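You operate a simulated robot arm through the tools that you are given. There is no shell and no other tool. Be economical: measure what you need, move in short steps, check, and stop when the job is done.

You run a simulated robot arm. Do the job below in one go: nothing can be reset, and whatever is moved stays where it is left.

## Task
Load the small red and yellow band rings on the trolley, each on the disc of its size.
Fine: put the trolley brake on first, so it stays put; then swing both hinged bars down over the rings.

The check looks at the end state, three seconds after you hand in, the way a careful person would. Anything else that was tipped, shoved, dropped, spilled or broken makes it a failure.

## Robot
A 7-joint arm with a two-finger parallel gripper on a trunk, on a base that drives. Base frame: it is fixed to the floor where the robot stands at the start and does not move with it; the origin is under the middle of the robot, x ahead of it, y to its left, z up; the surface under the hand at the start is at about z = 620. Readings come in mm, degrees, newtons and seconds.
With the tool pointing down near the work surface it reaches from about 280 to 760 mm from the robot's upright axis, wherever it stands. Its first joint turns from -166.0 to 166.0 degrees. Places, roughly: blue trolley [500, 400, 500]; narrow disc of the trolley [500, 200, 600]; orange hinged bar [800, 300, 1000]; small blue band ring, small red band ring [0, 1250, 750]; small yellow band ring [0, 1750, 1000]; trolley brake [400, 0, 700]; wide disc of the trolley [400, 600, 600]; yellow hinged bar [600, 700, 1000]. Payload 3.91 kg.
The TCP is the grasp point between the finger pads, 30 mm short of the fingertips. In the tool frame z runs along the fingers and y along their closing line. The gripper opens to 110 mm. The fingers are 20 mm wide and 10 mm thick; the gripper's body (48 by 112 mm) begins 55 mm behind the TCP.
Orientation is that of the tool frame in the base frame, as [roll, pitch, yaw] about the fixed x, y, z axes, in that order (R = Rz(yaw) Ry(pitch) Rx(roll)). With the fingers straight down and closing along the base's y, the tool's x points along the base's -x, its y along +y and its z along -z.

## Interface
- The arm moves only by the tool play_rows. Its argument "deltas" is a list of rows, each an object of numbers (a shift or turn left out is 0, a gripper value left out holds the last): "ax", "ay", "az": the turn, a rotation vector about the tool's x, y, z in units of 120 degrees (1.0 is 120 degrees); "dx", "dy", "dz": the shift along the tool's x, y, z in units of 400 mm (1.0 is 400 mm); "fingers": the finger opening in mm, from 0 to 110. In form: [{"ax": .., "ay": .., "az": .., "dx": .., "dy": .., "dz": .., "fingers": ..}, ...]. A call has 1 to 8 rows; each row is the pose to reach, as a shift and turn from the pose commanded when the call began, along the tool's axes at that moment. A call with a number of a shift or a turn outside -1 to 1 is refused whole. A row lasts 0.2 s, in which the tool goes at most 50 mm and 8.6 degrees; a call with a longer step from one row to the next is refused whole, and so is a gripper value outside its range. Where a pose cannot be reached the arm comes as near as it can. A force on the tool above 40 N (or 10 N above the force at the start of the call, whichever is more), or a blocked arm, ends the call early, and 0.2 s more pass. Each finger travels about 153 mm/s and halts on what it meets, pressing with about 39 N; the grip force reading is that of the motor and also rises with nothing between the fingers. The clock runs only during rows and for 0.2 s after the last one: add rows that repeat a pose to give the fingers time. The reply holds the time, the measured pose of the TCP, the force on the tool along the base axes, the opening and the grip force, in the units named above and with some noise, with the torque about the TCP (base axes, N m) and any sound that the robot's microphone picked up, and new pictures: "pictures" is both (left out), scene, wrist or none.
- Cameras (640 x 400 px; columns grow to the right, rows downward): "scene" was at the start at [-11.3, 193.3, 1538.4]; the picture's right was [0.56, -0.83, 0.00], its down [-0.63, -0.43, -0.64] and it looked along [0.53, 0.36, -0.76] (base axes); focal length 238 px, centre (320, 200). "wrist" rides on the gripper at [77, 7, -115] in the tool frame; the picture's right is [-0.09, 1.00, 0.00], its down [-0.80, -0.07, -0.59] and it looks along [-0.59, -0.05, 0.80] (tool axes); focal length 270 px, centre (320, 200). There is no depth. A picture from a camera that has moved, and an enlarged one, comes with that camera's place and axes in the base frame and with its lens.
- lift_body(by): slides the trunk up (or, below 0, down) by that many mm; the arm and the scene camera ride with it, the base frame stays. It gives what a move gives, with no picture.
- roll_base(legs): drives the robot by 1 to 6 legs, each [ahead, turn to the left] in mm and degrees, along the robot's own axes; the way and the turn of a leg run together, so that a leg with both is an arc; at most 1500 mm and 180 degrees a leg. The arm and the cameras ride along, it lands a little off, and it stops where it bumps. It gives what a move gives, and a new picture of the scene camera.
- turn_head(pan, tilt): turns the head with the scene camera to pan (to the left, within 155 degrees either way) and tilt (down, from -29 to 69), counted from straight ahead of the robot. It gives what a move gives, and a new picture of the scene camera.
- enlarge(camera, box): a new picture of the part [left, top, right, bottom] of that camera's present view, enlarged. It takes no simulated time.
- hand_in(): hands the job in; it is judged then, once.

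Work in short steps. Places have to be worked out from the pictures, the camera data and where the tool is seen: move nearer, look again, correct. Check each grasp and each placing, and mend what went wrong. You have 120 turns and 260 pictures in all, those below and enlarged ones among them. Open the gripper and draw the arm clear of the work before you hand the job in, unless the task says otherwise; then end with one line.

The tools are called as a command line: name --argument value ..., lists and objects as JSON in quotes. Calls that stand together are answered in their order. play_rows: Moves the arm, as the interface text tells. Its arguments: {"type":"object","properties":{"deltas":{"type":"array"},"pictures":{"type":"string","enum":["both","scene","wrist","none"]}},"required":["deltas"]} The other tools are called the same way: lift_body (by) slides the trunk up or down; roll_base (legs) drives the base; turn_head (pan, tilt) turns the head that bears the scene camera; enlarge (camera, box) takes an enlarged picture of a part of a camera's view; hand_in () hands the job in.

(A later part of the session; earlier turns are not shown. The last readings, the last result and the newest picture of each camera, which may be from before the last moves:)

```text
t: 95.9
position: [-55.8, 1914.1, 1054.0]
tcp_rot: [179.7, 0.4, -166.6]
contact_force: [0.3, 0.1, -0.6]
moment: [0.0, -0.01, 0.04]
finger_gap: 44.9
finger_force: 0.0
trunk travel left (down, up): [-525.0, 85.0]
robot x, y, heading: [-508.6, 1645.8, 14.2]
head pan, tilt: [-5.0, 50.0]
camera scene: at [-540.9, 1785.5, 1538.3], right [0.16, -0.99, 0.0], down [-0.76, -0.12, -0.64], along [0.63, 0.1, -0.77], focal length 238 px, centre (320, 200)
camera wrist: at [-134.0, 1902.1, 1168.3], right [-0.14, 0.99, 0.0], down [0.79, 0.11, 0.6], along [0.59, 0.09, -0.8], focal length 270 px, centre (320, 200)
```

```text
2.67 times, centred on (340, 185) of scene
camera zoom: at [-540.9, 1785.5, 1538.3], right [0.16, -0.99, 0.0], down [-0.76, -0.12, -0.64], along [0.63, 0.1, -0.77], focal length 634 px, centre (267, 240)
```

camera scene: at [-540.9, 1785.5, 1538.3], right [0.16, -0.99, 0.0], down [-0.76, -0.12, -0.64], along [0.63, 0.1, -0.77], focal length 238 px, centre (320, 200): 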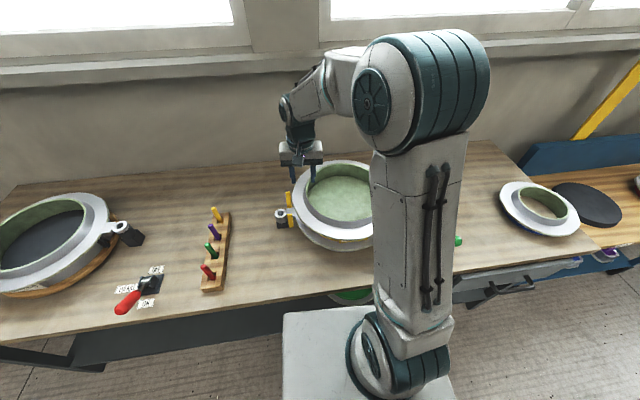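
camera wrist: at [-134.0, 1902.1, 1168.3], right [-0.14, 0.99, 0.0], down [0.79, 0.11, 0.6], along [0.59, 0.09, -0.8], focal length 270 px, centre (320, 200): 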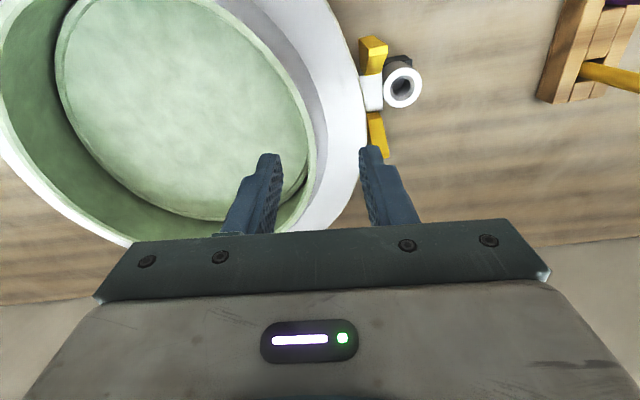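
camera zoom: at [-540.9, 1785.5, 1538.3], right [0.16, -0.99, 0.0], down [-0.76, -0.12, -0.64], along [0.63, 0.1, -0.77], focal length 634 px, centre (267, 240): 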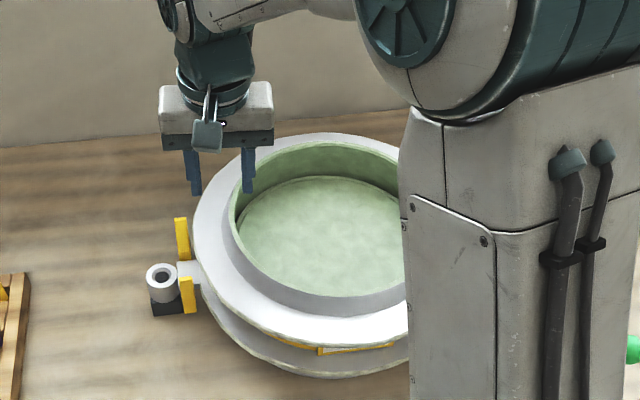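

Refit: yellow rim centre ≈ (17,1782), rim z≈900, wall radius ≈132. I move over the left wall with the tool rolled ~12° to match the collar's cone.

play_rows --deltas '[{"dx": -0.05, "dy": -0.016, "dz": 0.05, "ax": -0.05, "fingers": 60}, {"dx": -0.1, "dy": -0.0325, "dz": 0.12, "ax": -0.1}, {"dx": -0.1, "dy": -0.0325, "dz": 0.22, "ax": -0.1}, {"dx": -0.1, "dy": -0.0325, "dz": 0.25, "ax": -0.1}, {"dx": -0.1, "dy": -0.0325, "dz": 0.25, "ax": -0.1}]' --pictures "wrist"

enlarge --camera "scene" --box '[260, 130, 380, 260]'

```text
t: 97.1
position: [-10.1, 1910.8, 954.5]
tcp_rot: [167.8, 0.5, -166.7]
contact_force: [0.5, 1.4, 0.6]
moment: [0.0, 0.04, -0.04]
finger_gap: 60.0
finger_force: 0.6
trunk travel left (down, up): [-525.0, 85.0]
robot x, y, heading: [-507.5, 1646.8, 14.0]
head pan, tilt: [-5.0, 50.0]
camera wrist: at [-82.6, 1875.8, 1067.5], right [-0.14, 0.97, 0.21], down [0.82, -0.01, 0.57], along [0.55, 0.25, -0.79], focal length 270 px, centre (320, 200)
```

wrist: 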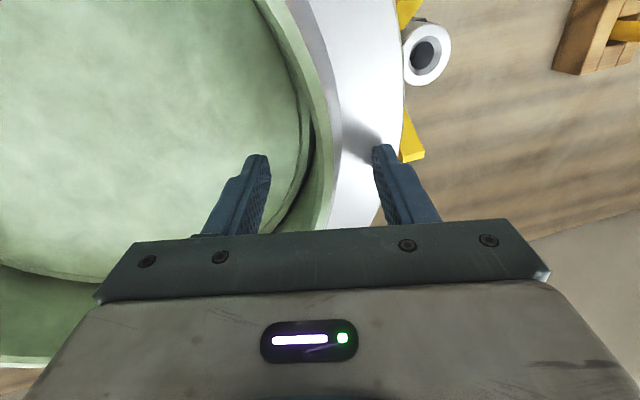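

```text
3.08 times, centred on (320, 195) of scene
camera zoom: at [-540.9, 1785.4, 1538.3], right [0.16, -0.99, 0.0], down [-0.76, -0.12, -0.64], along [0.63, 0.1, -0.77], focal length 731 px, centre (320, 215)
```

zoom: 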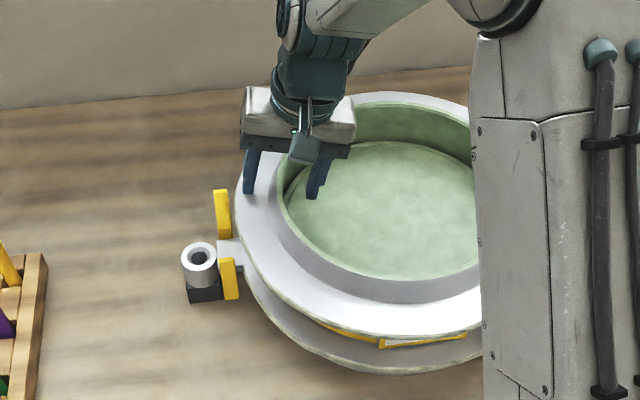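

Rim lies centrally between the fingers. Descend vertically until the outer tip touches the flange.

play_rows --deltas '[{"dy": -0.008, "dz": 0.0366}, {"dy": -0.0159, "dz": 0.0733}, {"dy": -0.0212, "dz": 0.0977}, {"dy": -0.0264, "dz": 0.122}, {"dy": -0.0317, "dz": 0.1466}]' --pictures "wrist"

enlarge --camera "scene" --box '[260, 130, 380, 260]'

```text
t: 97.4
position: [-8.1, 1912.2, 955.5]
tcp_rot: [167.5, 1.3, -166.7]
contact_force: [-3.4, -4.1, 21.8]
moment: [0.6, 0.47, 0.22]
finger_gap: 60.8
finger_force: 0.9
trunk travel left (down, up): [-525.0, 85.0]
robot x, y, heading: [-509.6, 1646.8, 14.2]
head pan, tilt: [-5.0, 50.0]
stopped in row 1: the force on the tool passed its limit at 51 N (the readings are from after the stop); the commanded pose is now the measured one
camera wrist: at [-82.1, 1875.7, 1065.8], right [-0.14, 0.97, 0.22], down [0.81, -0.01, 0.58], along [0.57, 0.26, -0.78], focal length 270 px, centre (320, 200)
```

wrist: 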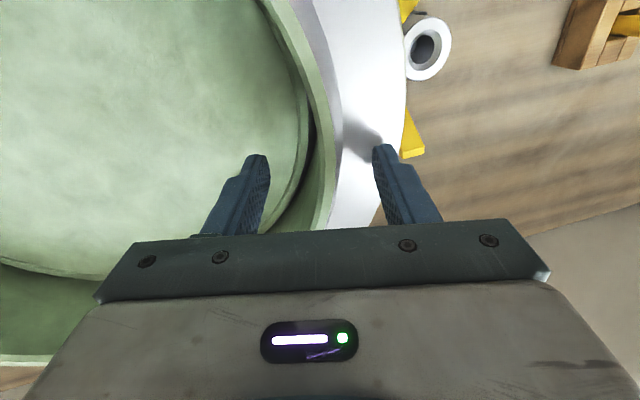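

```text
3.08 times, centred on (320, 195) of scene
camera zoom: at [-542.9, 1784.4, 1538.7], right [0.16, -0.99, 0.0], down [-0.76, -0.12, -0.64], along [0.64, 0.1, -0.77], focal length 731 px, centre (320, 215)
```

zoom: 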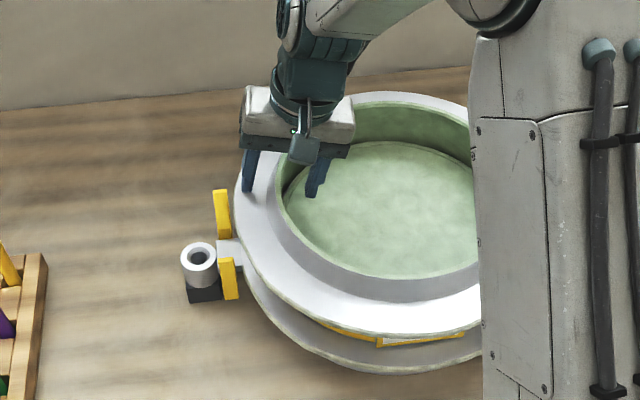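

The outer tip already rests on the flange (z≈925), so the rim is higher than I figured; the wall lies between the fingers. Raise 3 mm and close.

play_rows --deltas '[{"dy": 0.008, "dz": -0.01}, {"dy": 0.008, "dz": -0.01, "fingers": 40}, {"dy": 0.008, "dz": -0.01, "fingers": 20}, {"dy": 0.008, "dz": -0.01, "fingers": 0}, {"dy": 0.008, "dz": -0.01, "fingers": 0}, {"dy": 0.008, "dz": -0.01, "fingers": 0}]' --pictures "wrist"

enlarge --camera "scene" --box '[260, 130, 380, 260]'

```text
t: 98.7
position: [-9.2, 1910.2, 959.4]
tcp_rot: [167.6, 1.2, -167.1]
contact_force: [-8.4, -9.1, 21.9]
moment: [0.22, 1.11, -0.59]
finger_gap: 13.9
finger_force: 38.8
trunk travel left (down, up): [-525.0, 85.0]
robot x, y, heading: [-508.9, 1646.4, 14.1]
head pan, tilt: [-5.0, 50.0]
stopped in row 6: the force on the tool passed its limit at 41 N (the readings are from after the stop); the commanded pose is now the measured one
camera wrist: at [-83.1, 1874.6, 1071.2], right [-0.14, 0.97, 0.22], down [0.81, -0.02, 0.58], along [0.57, 0.25, -0.78], focal length 270 px, centre (320, 200)
```

wrist: 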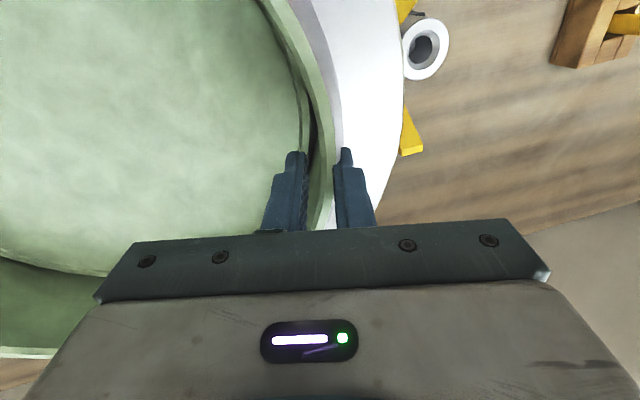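

```text
3.08 times, centred on (320, 195) of scene
camera zoom: at [-543.3, 1783.5, 1538.2], right [0.15, -0.99, 0.0], down [-0.76, -0.12, -0.64], along [0.64, 0.1, -0.76], focal length 731 px, centre (320, 215)
```

zoom: 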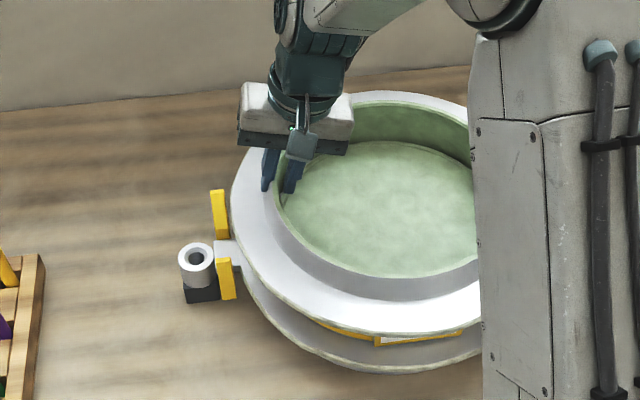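

Gripped with residual force; I relieve upward by a few mm and see how the readings change.

play_rows --deltas '[{"dy": 0.001, "dz": -0.008, "fingers": 0}, {"dy": 0.003, "dz": -0.014}, {"dy": 0.003, "dz": -0.014}]' --pictures "none"

enlarge --camera "scene" --box '[260, 130, 380, 260]'

```text
t: 99.5
position: [-8.1, 1909.2, 960.6]
tcp_rot: [167.6, 0.9, -167.0]
contact_force: [-7.2, -10.4, 0.3]
moment: [0.21, 0.56, -1.04]
finger_gap: 13.6
finger_force: 39.1
trunk travel left (down, up): [-525.0, 85.0]
robot x, y, heading: [-503.9, 1646.0, 13.7]
head pan, tilt: [-5.0, 50.0]
```

```text
3.08 times, centred on (320, 195) of scene
camera zoom: at [-540.8, 1784.3, 1538.1], right [0.15, -0.99, 0.0], down [-0.76, -0.12, -0.64], along [0.64, 0.1, -0.77], focal length 731 px, centre (320, 215)
```

zoom: 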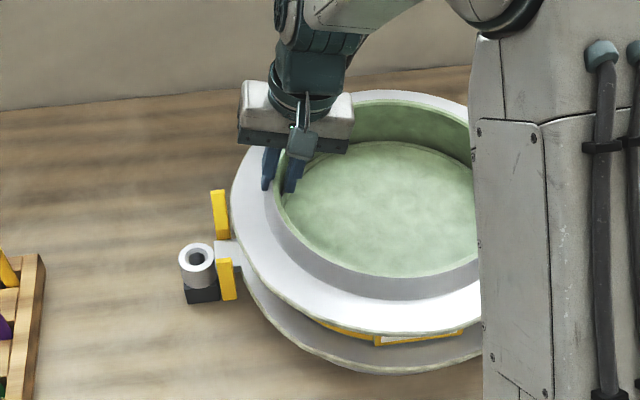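

The residual yaw torque shows I'm ~20° off the radial line. I open, slide ~45 mm toward the robot along the wall, and regrip.

play_rows --deltas '[{"fingers": 40}, {"dz": -0.012, "fingers": 60}, {"dz": -0.012, "fingers": 60}, {"dx": 0.06, "dy": 0.006, "dz": -0.012}, {"dx": 0.1125, "dy": 0.014, "dz": -0.012}, {"dx": 0.1125, "dy": 0.014, "dz": -0.012}]' --pictures "wrist"

enlarge --camera "scene" --box '[260, 130, 380, 260]'

```text
t: 100.9
position: [-52.5, 1908.8, 968.0]
tcp_rot: [167.6, 1.2, -167.0]
contact_force: [-0.7, 0.4, 0.0]
moment: [0.0, 0.03, 0.0]
finger_gap: 60.2
finger_force: 0.0
trunk travel left (down, up): [-525.0, 85.0]
robot x, y, heading: [-507.7, 1647.8, 13.8]
head pan, tilt: [-5.0, 50.0]
camera wrist: at [-126.3, 1872.8, 1078.6], right [-0.14, 0.97, 0.21], down [0.81, -0.01, 0.58], along [0.56, 0.25, -0.79], focal length 270 px, centre (320, 200)
```

wrist: 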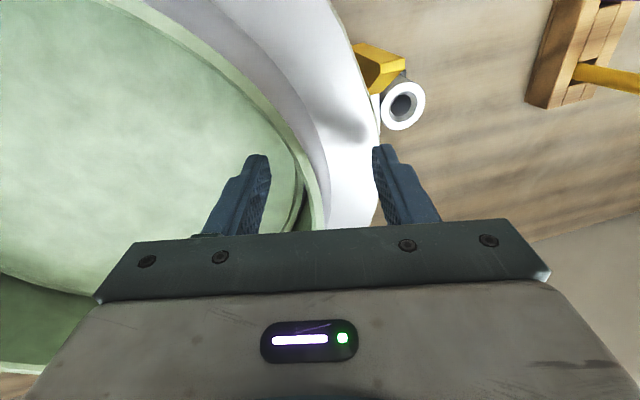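

```text
3.08 times, centred on (320, 195) of scene
camera zoom: at [-540.4, 1785.5, 1538.2], right [0.15, -0.99, 0.0], down [-0.76, -0.12, -0.64], along [0.64, 0.1, -0.77], focal length 731 px, centre (320, 215)
```

zoom: 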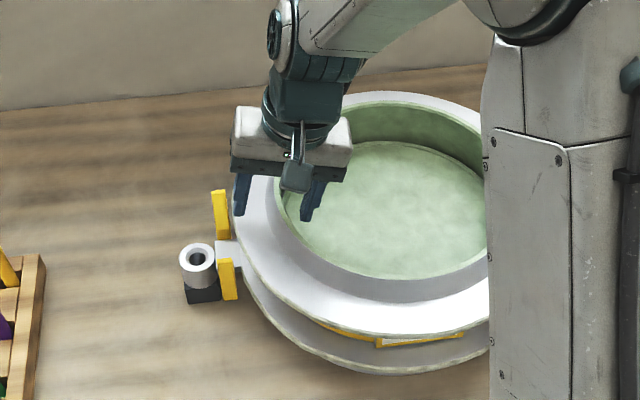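

The image slope suggests I overshot; the tangent point lies between the two tries. I move back 22 mm and zoom in.

play_rows --deltas '[{"dx": -0.03, "dy": -0.003}, {"dx": -0.055, "dy": -0.005}, {"dx": -0.055, "dy": -0.005}]' --pictures "none"

enlarge --camera "wrist" --box '[200, 100, 440, 250]'

```text
t: 101.7
position: [-28.5, 1910.1, 967.2]
tcp_rot: [167.8, 1.1, -167.0]
contact_force: [-0.3, 0.1, -0.2]
moment: [-0.01, -0.02, 0.01]
finger_gap: 60.2
finger_force: 0.0
trunk travel left (down, up): [-525.0, 85.0]
robot x, y, heading: [-506.4, 1644.4, 14.1]
head pan, tilt: [-5.0, 50.0]
```

```text
2.67 times, centred on (320, 175) of wrist
camera zoom: at [-102.9, 1874.3, 1079.0], right [-0.14, 0.97, 0.21], down [0.81, -0.01, 0.58], along [0.56, 0.25, -0.78], focal length 721 px, centre (320, 267)
```

zoom: 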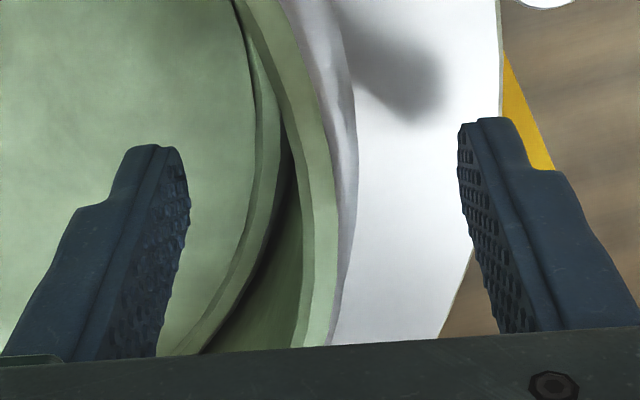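

Tangent point is ~9 mm nearer to me. Adjust, lower to just above the flange and close.

play_rows --deltas '[{"dx": 0.022}, {"dx": 0.022, "dy": -0.003, "dz": 0.012}, {"dx": 0.022, "dy": -0.004, "dz": 0.018, "fingers": 40}, {"dx": 0.022, "dy": -0.004, "dz": 0.018, "fingers": 22}, {"dx": 0.022, "dy": -0.004, "dz": 0.018, "fingers": 0}, {"dx": 0.022, "dy": -0.004, "dz": 0.018, "fingers": 0}, {"dx": 0.022, "dy": -0.004, "dz": 0.018, "fingers": 0}]' --pictures "wrist"

enlarge --camera "wrist" --box '[200, 100, 440, 250]'

```text
t: 103.3
position: [-37.5, 1908.6, 959.7]
tcp_rot: [167.6, 1.2, -166.9]
contact_force: [0.3, 3.3, 1.1]
moment: [1.22, -0.44, 0.23]
finger_gap: 13.3
finger_force: 38.6
trunk travel left (down, up): [-525.0, 85.0]
robot x, y, heading: [-506.8, 1646.4, 14.0]
head pan, tilt: [-5.0, 50.0]
camera wrist: at [-111.9, 1872.6, 1071.9], right [-0.14, 0.97, 0.21], down [0.81, -0.01, 0.58], along [0.56, 0.26, -0.78], focal length 270 px, centre (320, 200)
```

wrist: 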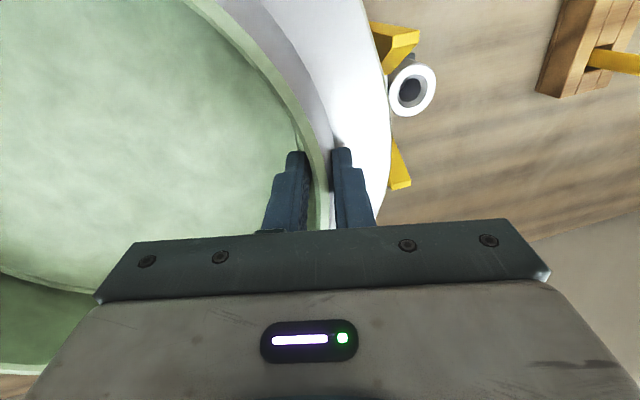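

```text
2.67 times, centred on (320, 175) of wrist
camera zoom: at [-111.9, 1872.6, 1071.9], right [-0.14, 0.97, 0.21], down [0.81, -0.01, 0.58], along [0.56, 0.26, -0.78], focal length 721 px, centre (320, 267)
```

zoom: 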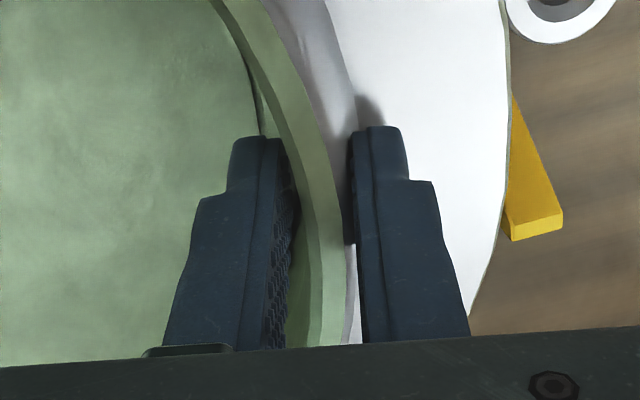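

Grip centred now. Lift gently 15 mm and check.

play_rows --deltas '[{"dy": 0.004, "dz": -0.018}, {"dy": 0.008, "dz": -0.0366}, {"dy": 0.012, "dz": -0.055}, {"dy": 0.012, "dz": -0.055}]' --pictures "wrist"

enlarge --camera "scene" --box '[240, 110, 420, 270]'

```text
t: 104.3
position: [-39.2, 1907.7, 983.1]
tcp_rot: [167.8, 0.9, -167.0]
contact_force: [-0.1, -0.4, -6.4]
moment: [0.83, 0.08, 0.09]
finger_gap: 12.8
finger_force: 38.7
trunk travel left (down, up): [-525.0, 85.0]
robot x, y, heading: [-506.1, 1645.9, 14.0]
head pan, tilt: [-5.0, 50.0]
camera wrist: at [-113.0, 1872.6, 1094.1], right [-0.14, 0.97, 0.21], down [0.81, -0.01, 0.58], along [0.56, 0.25, -0.79], focal length 270 px, centre (320, 200)
```

wrist: 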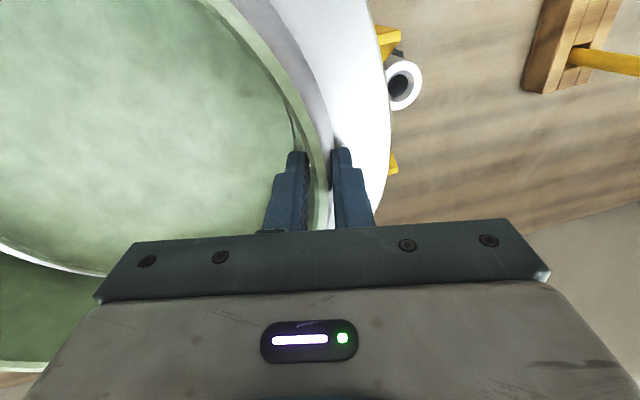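

```text
2.50 times, centred on (330, 190) of scene
camera zoom: at [-539.9, 1785.7, 1538.2], right [0.15, -0.99, 0.0], down [-0.76, -0.12, -0.64], along [0.63, 0.1, -0.77], focal length 594 px, centre (295, 225)
```

zoom: 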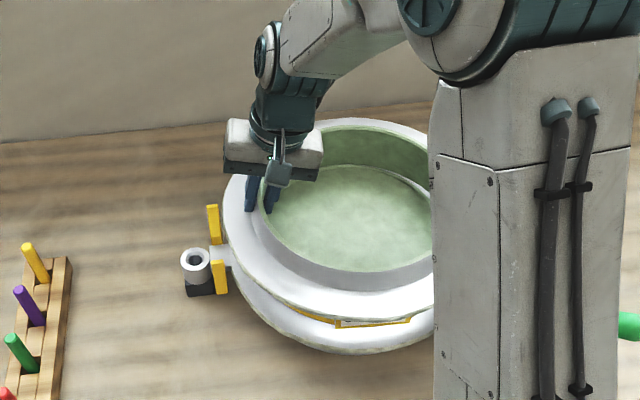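

Ring lifted free (0.65 kg), held stably. The clamp tower top is at z≈1075, so I raise the ring straight up to ~1220 before moving.

play_rows --deltas '[{"dy": 0.022, "dz": -0.1}, {"dy": 0.043, "dz": -0.2}, {"dy": 0.064, "dz": -0.3}, {"dy": 0.087, "dz": -0.4}, {"dy": 0.108, "dz": -0.5}, {"dy": 0.129, "dz": -0.6}, {"dy": 0.129, "dz": -0.6}]' --pictures "both"

enlarge --camera "scene" --box '[240, 70, 420, 230]'

```text
t: 105.9
position: [-41.8, 1904.6, 1225.7]
tcp_rot: [167.6, 1.1, -167.0]
contact_force: [0.2, 0.8, -6.6]
moment: [0.8, 0.2, 0.01]
finger_gap: 12.6
finger_force: 38.6
trunk travel left (down, up): [-525.0, 85.0]
robot x, y, heading: [-508.3, 1647.3, 14.0]
head pan, tilt: [-5.0, 50.0]
camera scene: at [-539.9, 1785.7, 1538.2], right [0.15, -0.99, 0.0], down [-0.76, -0.12, -0.64], along [0.63, 0.1, -0.77], focal length 238 px, centre (320, 200)
camera wrist: at [-116.1, 1868.9, 1338.1], right [-0.14, 0.97, 0.21], down [0.81, -0.01, 0.58], along [0.56, 0.25, -0.79], focal length 270 px, centre (320, 200)
```

scene: 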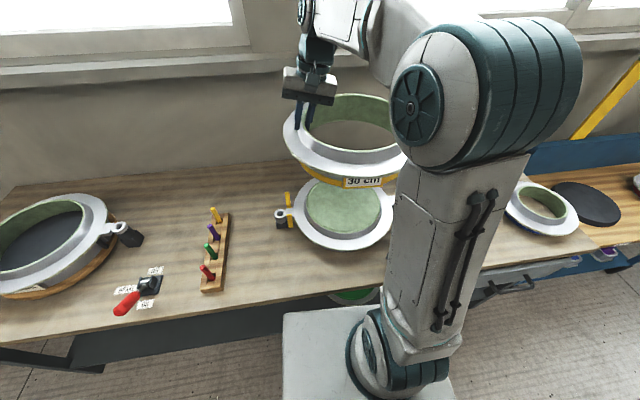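
wrist: 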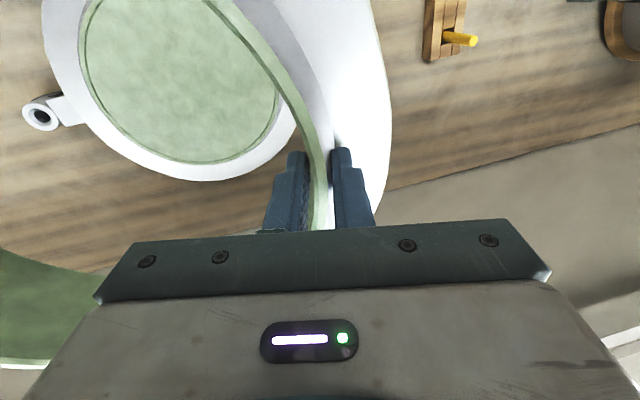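

```text
2.50 times, centred on (330, 150) of scene
camera zoom: at [-539.9, 1785.7, 1538.2], right [0.15, -0.99, 0.0], down [-0.76, -0.12, -0.64], along [0.63, 0.1, -0.77], focal length 594 px, centre (295, 325)
```

zoom: 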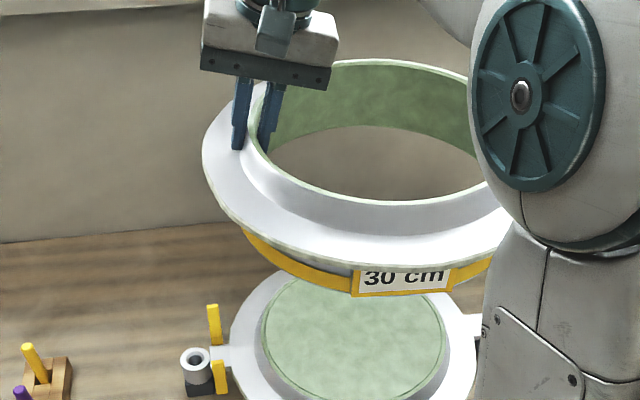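

Lifted cleanly and level. Keep the pose; back off, turn right, drive to the trolley, stopping to the left so the swing stays clear, and face it.

roll_base --legs '[[-100, 0], [0, -88.6], [1165, 0]]'

roll_base --legs '[[0, 90], [90, 0]]'

```text
t: 116.4
position: [-49.2, 15.1, 1226.1]
tcp_rot: [167.7, 1.0, 103.4]
contact_force: [0.4, -0.6, -6.8]
moment: [0.18, -0.82, 0.02]
finger_gap: 13.1
finger_force: 39.4
trunk travel left (down, up): [-525.0, 85.0]
robot x, y, heading: [-311.1, 481.2, -75.8]
head pan, tilt: [-5.0, 50.0]
camera scene: at [-168.6, 513.5, 1538.2], right [-0.99, -0.16, 0.0], down [-0.12, 0.76, -0.64], along [0.1, -0.63, -0.77], focal length 238 px, centre (320, 200)
```

scene: 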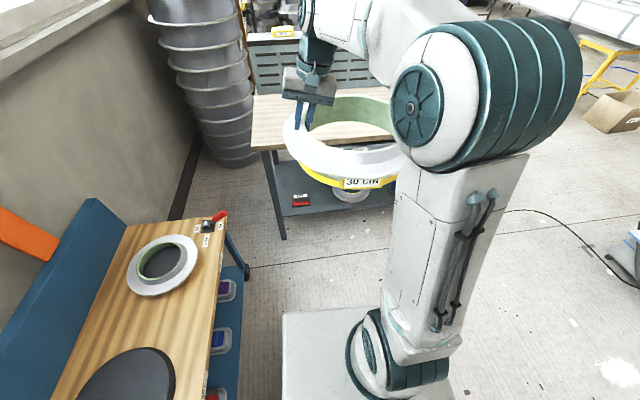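

```text
t: 121.3
position: [248.5, 752.1, 1225.5]
tcp_rot: [167.8, 1.0, -167.8]
contact_force: [0.7, -0.2, -6.7]
moment: [0.88, 0.17, 0.03]
finger_gap: 13.2
finger_force: 39.1
trunk travel left (down, up): [-525.0, 85.0]
robot x, y, heading: [-224.6, 496.2, 13.0]
head pan, tilt: [-5.0, 50.0]
camera scene: at [-251.6, 639.6, 1538.2], right [0.14, -0.99, 0.0], down [-0.76, -0.11, -0.64], along [0.64, 0.09, -0.77], focal length 238 px, centre (320, 200)
```

scene: 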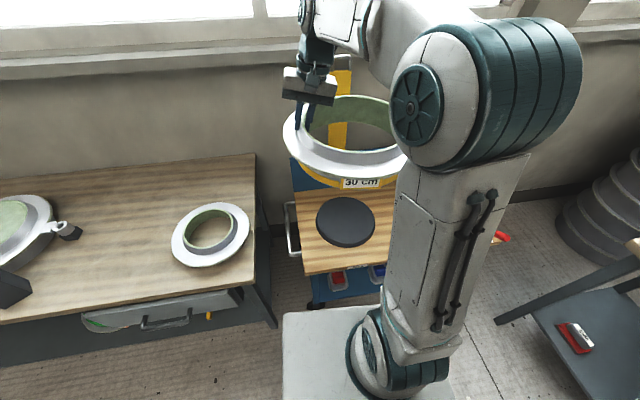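

Good view, ring level. I lower the trunk, then the arm, before sliding forward over the wide disc.

lift_body --by -250

play_rows --deltas '[{"dy": -0.02, "dz": 0.1}, {"dy": -0.042, "dz": 0.2}, {"dx": -0.06, "dy": -0.08, "dz": 0.28}, {"dx": -0.13, "dy": -0.13, "dz": 0.34}, {"dx": -0.2, "dy": -0.17, "dz": 0.38}, {"dx": -0.254, "dy": -0.195, "dz": 0.38}, {"dx": -0.254, "dy": -0.195, "dz": 0.38}]' --pictures "both"

enlarge --camera "scene" --box '[240, 100, 420, 280]'

```text
t: 123.8
position: [246.7, 750.1, 976.5]
tcp_rot: [167.6, 1.1, -167.8]
contact_force: [-0.7, 0.2, -6.5]
moment: [0.83, 0.15, -0.01]
finger_gap: 12.8
finger_force: 39.3
trunk travel left (down, up): [-275.0, 335.0]
robot x, y, heading: [-220.6, 501.5, 13.3]
head pan, tilt: [-5.0, 50.0]
```

```text
t: 125.5
position: [358.3, 726.7, 810.5]
tcp_rot: [167.7, 1.0, -167.7]
contact_force: [0.3, 0.5, -7.2]
moment: [0.82, 0.15, 0.01]
finger_gap: 12.6
finger_force: 38.1
trunk travel left (down, up): [-275.0, 335.0]
robot x, y, heading: [-225.3, 498.9, 13.2]
head pan, tilt: [-5.0, 50.0]
camera scene: at [-252.7, 639.1, 1288.2], right [0.14, -0.99, 0.0], down [-0.76, -0.11, -0.64], along [0.64, 0.09, -0.77], focal length 238 px, centre (320, 200)
camera wrist: at [283.5, 692.1, 922.5], right [-0.12, 0.97, 0.21], down [0.81, -0.02, 0.58], along [0.57, 0.25, -0.79], focal length 270 px, centre (320, 200)
```

scene: 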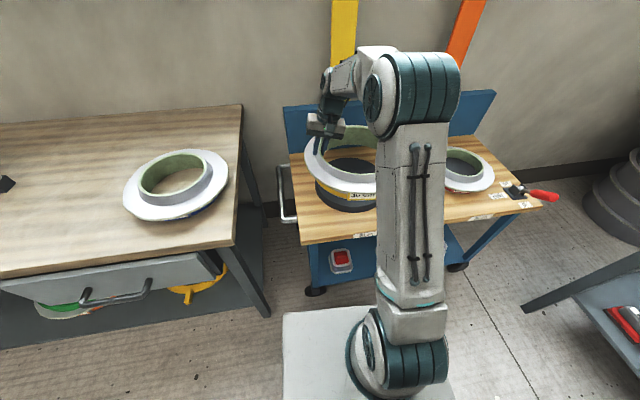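
wrist: 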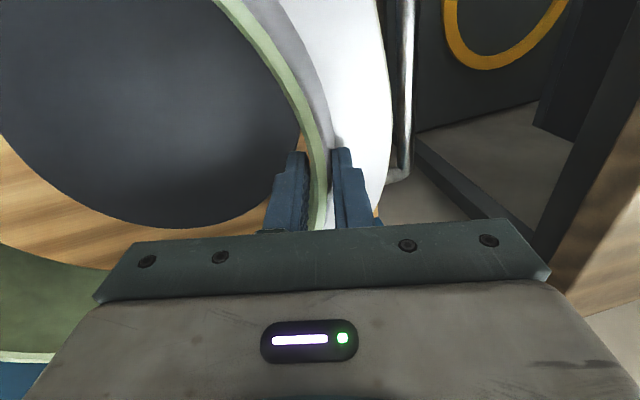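

```text
2.22 times, centred on (330, 190) of scene
camera zoom: at [-252.7, 639.1, 1288.2], right [0.14, -0.99, 0.0], down [-0.76, -0.11, -0.64], along [0.64, 0.09, -0.77], focal length 528 px, centre (298, 222)
```

zoom: 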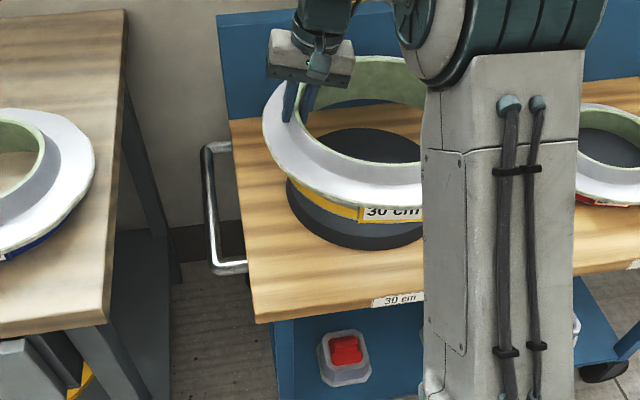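

Ring hovers nearly over the wide disc. Lower 60 mm and re-check concentricity.

play_rows --deltas '[{"dx": 0.001, "dy": -0.011, "dz": 0.049}, {"dx": 0.002, "dy": -0.0215, "dz": 0.098}, {"dx": 0.0026, "dy": -0.032, "dz": 0.1466}, {"dx": 0.0026, "dy": -0.032, "dz": 0.1466}]' --pictures "wrist"

enlarge --camera "scene" --box '[280, 100, 400, 230]'

```text
t: 126.5
position: [358.2, 729.9, 753.1]
tcp_rot: [167.6, 1.1, -167.8]
contact_force: [0.5, 0.1, -7.0]
moment: [0.83, 0.17, 0.04]
finger_gap: 13.0
finger_force: 38.5
trunk travel left (down, up): [-275.0, 335.0]
robot x, y, heading: [-223.7, 501.7, 12.8]
head pan, tilt: [-5.0, 50.0]
camera wrist: at [284.2, 695.7, 864.1], right [-0.12, 0.97, 0.21], down [0.81, -0.02, 0.58], along [0.57, 0.25, -0.79], focal length 270 px, centre (320, 200)
```

wrist: 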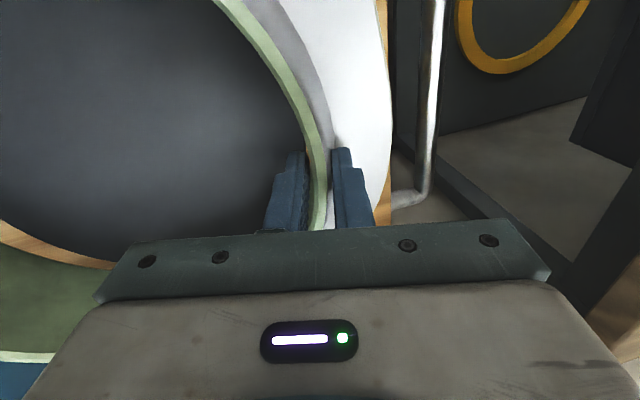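

```text
3.08 times, centred on (340, 165) of scene
camera zoom: at [-252.7, 639.1, 1288.2], right [0.14, -0.99, 0.0], down [-0.76, -0.11, -0.64], along [0.64, 0.09, -0.77], focal length 731 px, centre (258, 308)
```

zoom: 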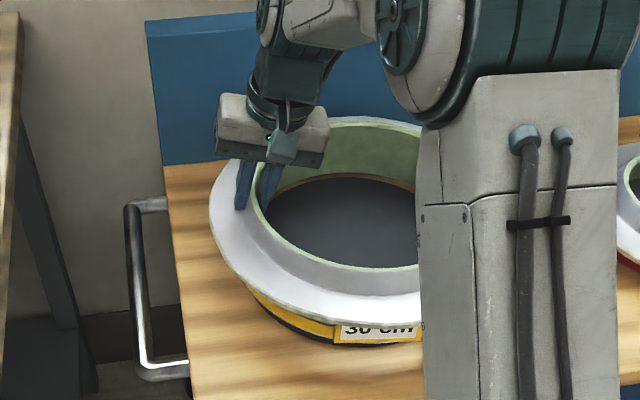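

Both views suggest the ring sits ~15-25 mm too far to the right (−t) of the disc. Shift 15 mm left and look again.

play_rows --deltas '[{"dy": 0.018, "dz": 0.004}, {"dy": 0.0366, "dz": 0.008}, {"dy": 0.0366, "dz": 0.008}]' --pictures "wrist"

enlarge --camera "scene" --box '[280, 110, 380, 220]'

enlarge --camera "wrist" --box '[0, 100, 360, 325]'

```text
t: 127.2
position: [355.7, 744.5, 751.7]
tcp_rot: [167.5, 1.0, -167.8]
contact_force: [-0.3, 0.3, -6.7]
moment: [0.87, 0.17, 0.01]
finger_gap: 13.0
finger_force: 39.1
trunk travel left (down, up): [-275.0, 335.0]
robot x, y, heading: [-223.3, 502.2, 13.2]
head pan, tilt: [-5.0, 50.0]
camera wrist: at [280.5, 710.8, 864.5], right [-0.12, 0.97, 0.21], down [0.81, -0.02, 0.58], along [0.57, 0.25, -0.79], focal length 270 px, centre (320, 200)
```

wrist: 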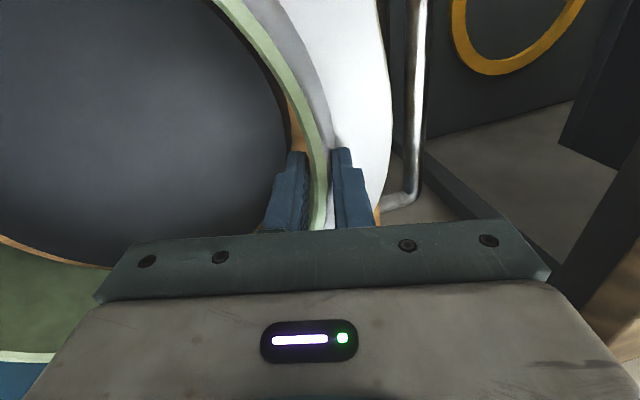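

```text
3.64 times, centred on (330, 165) of scene
camera zoom: at [-252.8, 639.2, 1288.2], right [0.14, -0.99, 0.0], down [-0.76, -0.11, -0.64], along [0.64, 0.09, -0.77], focal length 864 px, centre (284, 327)
```

zoom: 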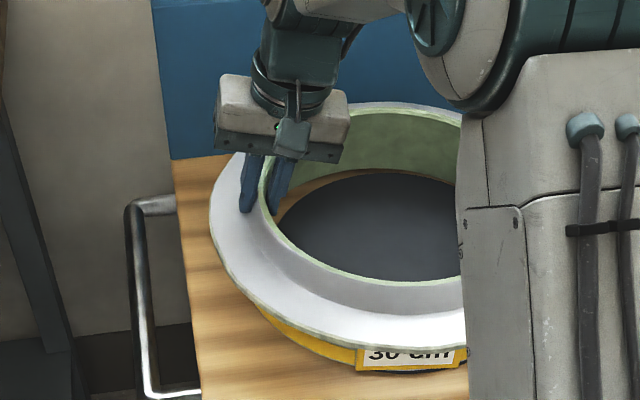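

```text
1.78 times, centred on (180, 212) of wrist
camera zoom: at [280.5, 710.8, 864.5], right [-0.12, 0.97, 0.21], down [0.81, -0.02, 0.58], along [0.57, 0.25, -0.79], focal length 480 px, centre (569, 178)
```

zoom: 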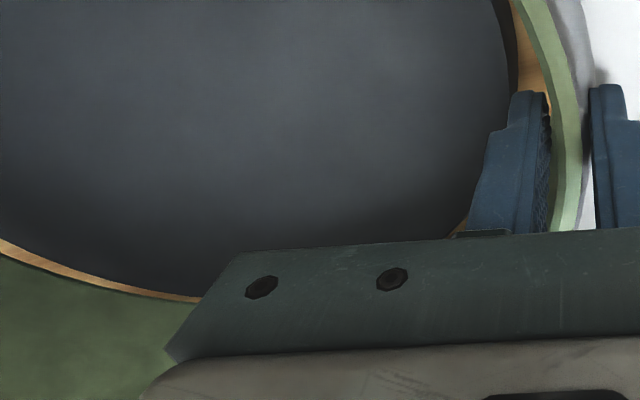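

Now slightly too far left (disc edge visible on the grip side). Shift back ~7 mm and lower slowly to contact.

play_rows --deltas '[{"dx": 0.004, "dy": -0.018, "dz": -0.004}, {"dx": 0.004, "dy": -0.0206, "dz": 0.008}, {"dx": 0.005, "dy": -0.0233, "dz": 0.0205}, {"dx": 0.005, "dy": -0.026, "dz": 0.0325}, {"dx": 0.005, "dy": -0.0286, "dz": 0.0448}]' --pictures "wrist"

enlarge --camera "scene" --box '[280, 110, 380, 220]'

```text
t: 128.4
position: [358.2, 737.0, 733.5]
tcp_rot: [167.8, 1.3, -167.8]
contact_force: [3.7, 0.4, -1.4]
moment: [0.36, -1.01, 0.28]
finger_gap: 12.7
finger_force: 38.6
trunk travel left (down, up): [-275.0, 335.0]
robot x, y, heading: [-223.0, 498.6, 12.9]
head pan, tilt: [-5.0, 50.0]
camera wrist: at [281.6, 702.3, 844.8], right [-0.12, 0.97, 0.21], down [0.81, -0.02, 0.58], along [0.57, 0.25, -0.78], focal length 270 px, centre (320, 200)
```

wrist: 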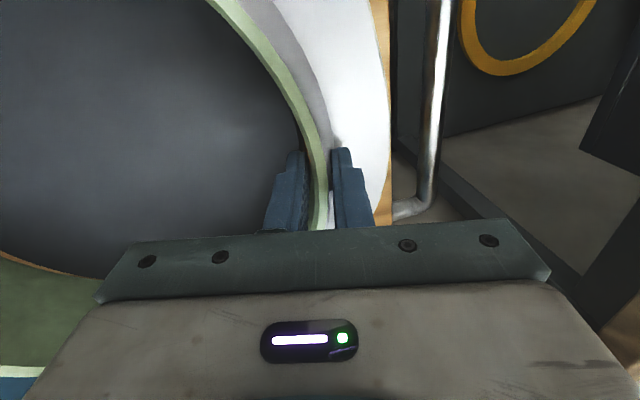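

```text
3.64 times, centred on (330, 165) of scene
camera zoom: at [-253.0, 639.0, 1288.3], right [0.14, -0.99, 0.0], down [-0.76, -0.11, -0.64], along [0.64, 0.09, -0.77], focal length 864 px, centre (284, 327)
```

zoom: 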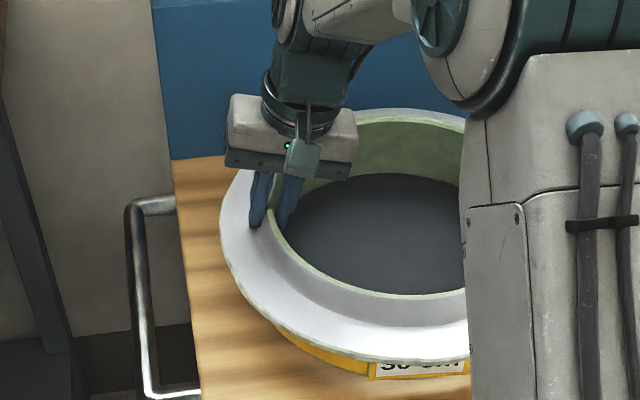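

Light contact at the far edge pushing +x: the ring needs to go ~6 mm farther away. Adjust and lower.

play_rows --deltas '[{"dx": -0.008, "dy": 0.002, "dz": -0.01}, {"dx": -0.016, "dy": 0.002, "dz": -0.01}, {"dx": -0.016, "dy": -0.001, "dz": 0.005}, {"dx": -0.016, "dy": -0.004, "dz": 0.018}, {"dx": -0.016, "dy": -0.007, "dz": 0.032}]' --pictures "wrist"

enlarge --camera "scene" --box '[280, 110, 380, 220]'

```text
t: 129.7
position: [363.0, 738.1, 720.6]
tcp_rot: [167.7, 1.2, -167.9]
contact_force: [5.2, -3.1, -3.3]
moment: [-0.02, -0.79, 0.32]
finger_gap: 12.2
finger_force: 39.2
trunk travel left (down, up): [-275.0, 335.0]
robot x, y, heading: [-223.0, 498.0, 13.2]
head pan, tilt: [-5.0, 50.0]
camera wrist: at [287.9, 703.6, 831.1], right [-0.12, 0.97, 0.21], down [0.81, -0.03, 0.58], along [0.57, 0.25, -0.78], focal length 270 px, centre (320, 200)
```

wrist: 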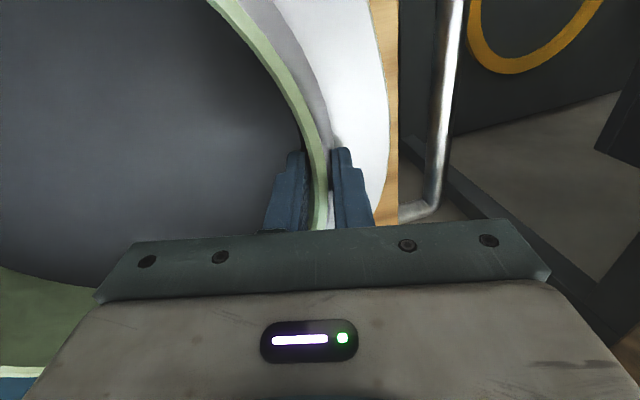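

```text
3.64 times, centred on (330, 165) of scene
camera zoom: at [-252.6, 638.8, 1288.3], right [0.14, -0.99, 0.0], down [-0.76, -0.11, -0.64], along [0.64, 0.09, -0.77], focal length 864 px, centre (284, 327)
```

zoom: 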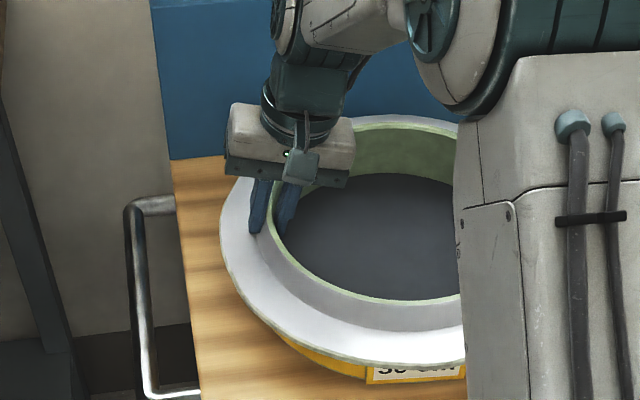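

It is sliding down over the disc with light side contact. Nudge 3 mm further and continue down.

play_rows --deltas '[{"dx": -0.008, "dy": -0.007, "dz": 0.012}, {"dx": -0.008, "dy": -0.01, "dz": 0.0245}, {"dx": -0.008, "dy": -0.0125, "dz": 0.037}, {"dx": -0.008, "dy": -0.015, "dz": 0.049}]' --pictures "wrist"

enlarge --camera "scene" --box '[280, 110, 380, 220]'

```text
t: 130.4
position: [366.5, 738.5, 713.9]
tcp_rot: [167.4, 1.8, -167.9]
contact_force: [-3.5, -4.5, 19.3]
moment: [0.25, 1.37, 0.23]
finger_gap: 12.5
finger_force: 39.0
trunk travel left (down, up): [-275.0, 335.0]
robot x, y, heading: [-224.7, 496.7, 13.1]
head pan, tilt: [-5.0, 50.0]
stopped in row 3: the force on the tool passed its limit at 47 N (the readings are from after the stop); the commanded pose is now the measured one
camera wrist: at [290.2, 703.5, 824.7], right [-0.12, 0.97, 0.22], down [0.81, -0.03, 0.59], along [0.58, 0.25, -0.78], focal length 270 px, centre (320, 200)
```

wrist: 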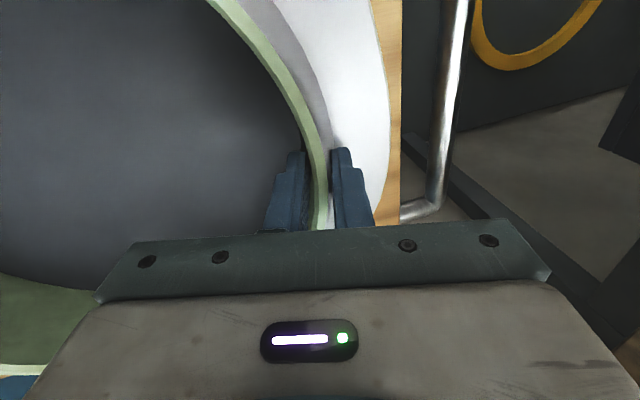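

```text
3.64 times, centred on (330, 165) of scene
camera zoom: at [-255.2, 637.9, 1288.4], right [0.14, -0.99, 0.0], down [-0.76, -0.11, -0.64], along [0.64, 0.09, -0.77], focal length 864 px, centre (284, 327)
```

zoom: 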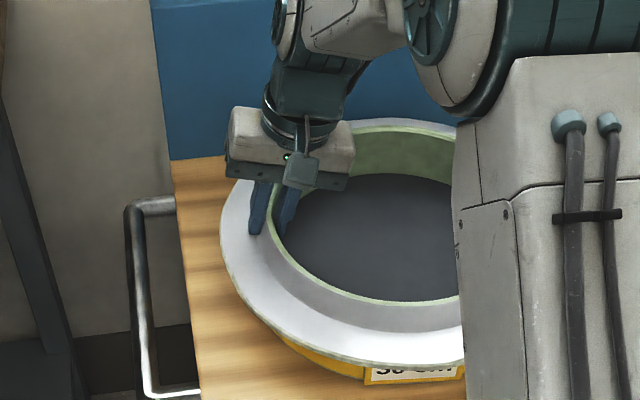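

Firm contact; probably near or at the surface. Release gently and back out along the fingers.

play_rows --deltas '[{"dz": -0.004, "fingers": 24}, {"dz": -0.004, "fingers": 40}, {"dz": -0.004, "fingers": 40}]' --pictures "wrist"

play_rows --deltas '[{"dz": -0.1}, {"dz": -0.2}, {"dz": -0.32}, {"dz": -0.44}, {"dz": -0.56}, {"dz": -0.65}]' --pictures "both"

enlarge --camera "scene" --box '[270, 90, 520, 240]'

```text
t: 131.2
position: [366.6, 738.8, 713.4]
tcp_rot: [167.5, 1.5, -167.8]
contact_force: [-0.4, 0.0, -0.1]
moment: [-0.01, 0.01, -0.01]
finger_gap: 39.8
finger_force: 0.1
trunk travel left (down, up): [-275.0, 335.0]
robot x, y, heading: [-220.6, 500.2, 13.0]
head pan, tilt: [-5.0, 50.0]
camera wrist: at [291.0, 704.7, 823.3], right [-0.13, 0.97, 0.22], down [0.81, -0.03, 0.59], along [0.57, 0.25, -0.78], focal length 270 px, centre (320, 200)
```

wrist: 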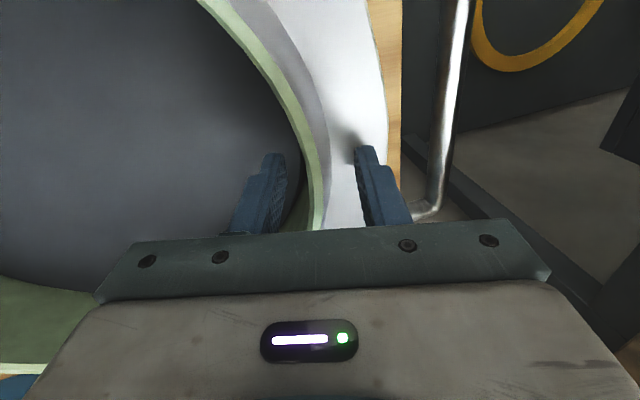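

```text
t: 132.6
position: [369.9, 683.4, 966.7]
tcp_rot: [167.5, 1.5, -167.9]
contact_force: [0.7, 0.2, 0.0]
moment: [-0.02, 0.0, 0.0]
finger_gap: 39.9
finger_force: 0.0
trunk travel left (down, up): [-275.0, 335.0]
robot x, y, heading: [-220.2, 499.8, 12.9]
head pan, tilt: [-5.0, 50.0]
camera scene: at [-253.5, 638.9, 1288.2], right [0.14, -0.99, 0.0], down [-0.76, -0.11, -0.64], along [0.64, 0.09, -0.77], focal length 238 px, centre (320, 200)
camera wrist: at [293.4, 648.4, 1077.1], right [-0.12, 0.97, 0.22], down [0.81, -0.03, 0.59], along [0.57, 0.25, -0.78], focal length 270 px, centre (320, 200)
```

scene: 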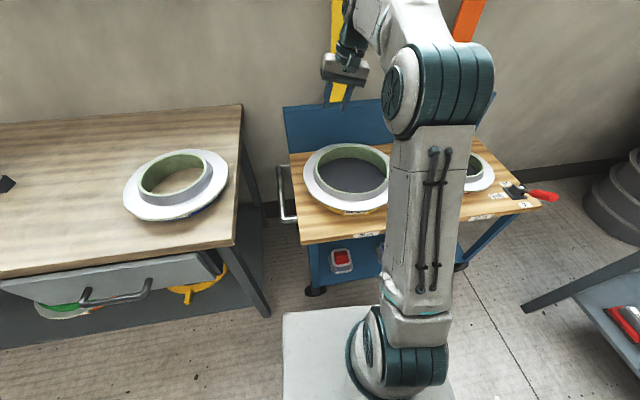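
wrist: 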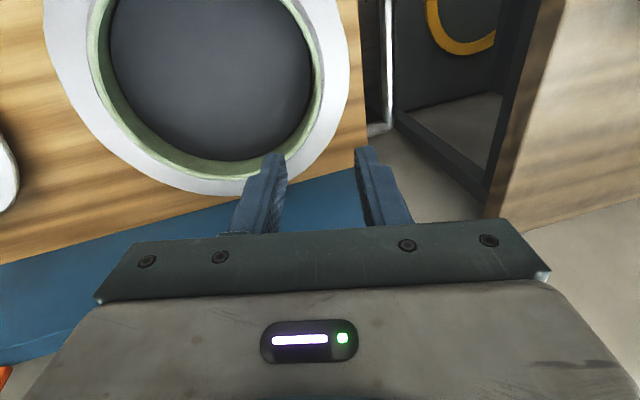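

```text
2.56 times, centred on (395, 165) of scene
camera zoom: at [-253.5, 638.9, 1288.2], right [0.14, -0.99, 0.0], down [-0.76, -0.11, -0.64], along [0.64, 0.09, -0.77], focal length 608 px, centre (128, 290)
```

zoom: 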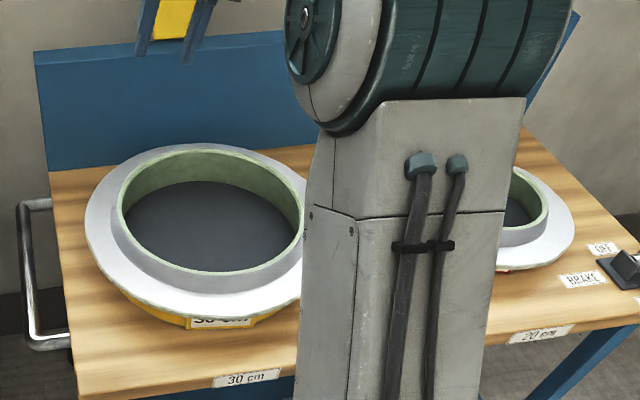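

The yellow ring is seated concentrically. Now retract, level the tool, and survey the bars.

play_rows --deltas '[{"dx": 0.1, "ax": 0.05}, {"dx": 0.2, "ax": 0.1}, {"dx": 0.3, "ax": 0.1}, {"dx": 0.4, "dz": -0.05, "ax": 0.1}, {"dx": 0.45, "dz": -0.1, "ax": 0.1}]' --pictures "none"

turn_head --pan 0 --tilt 25

enlarge --camera "scene" --box '[270, 100, 520, 260]'

```text
t: 133.8
position: [198.4, 636.0, 1001.0]
tcp_rot: [179.5, 1.5, -167.9]
contact_force: [0.6, 0.0, 0.7]
moment: [0.0, 0.01, 0.02]
finger_gap: 39.9
finger_force: 0.1
trunk travel left (down, up): [-275.0, 335.0]
robot x, y, heading: [-224.8, 498.2, 12.7]
head pan, tilt: [-5.0, 50.0]
```

```text
t: 134.7
position: [197.8, 635.8, 1000.5]
tcp_rot: [179.6, 1.6, -167.9]
contact_force: [0.0, -0.4, 0.4]
moment: [0.02, 0.04, 0.01]
finger_gap: 39.9
finger_force: 0.1
trunk travel left (down, up): [-275.0, 335.0]
robot x, y, heading: [-224.2, 497.8, 13.0]
head pan, tilt: [0.0, 25.0]
camera scene: at [-240.0, 648.9, 1325.7], right [0.23, -0.97, 0.0], down [-0.41, -0.1, -0.91], along [0.88, 0.2, -0.42], focal length 238 px, centre (320, 200)
```

scene: 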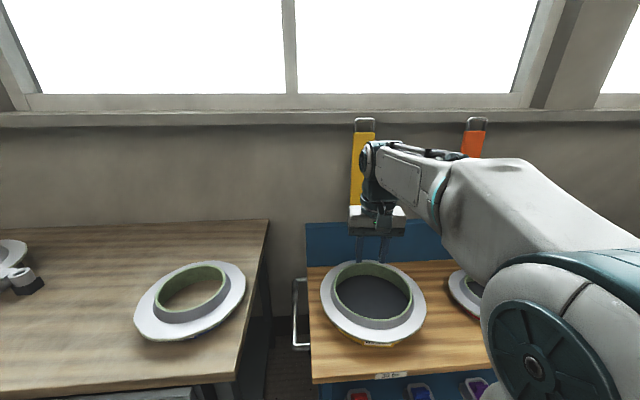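

```text
2.50 times, centred on (395, 180) of scene
camera zoom: at [-240.0, 648.9, 1325.7], right [0.23, -0.97, 0.0], down [-0.41, -0.1, -0.91], along [0.88, 0.2, -0.42], focal length 594 px, centre (132, 250)
```

zoom: 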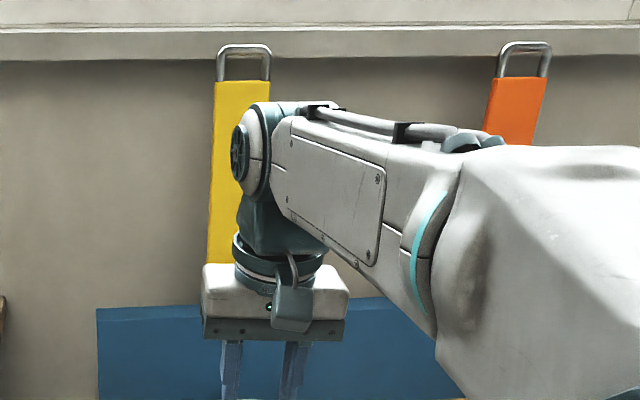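

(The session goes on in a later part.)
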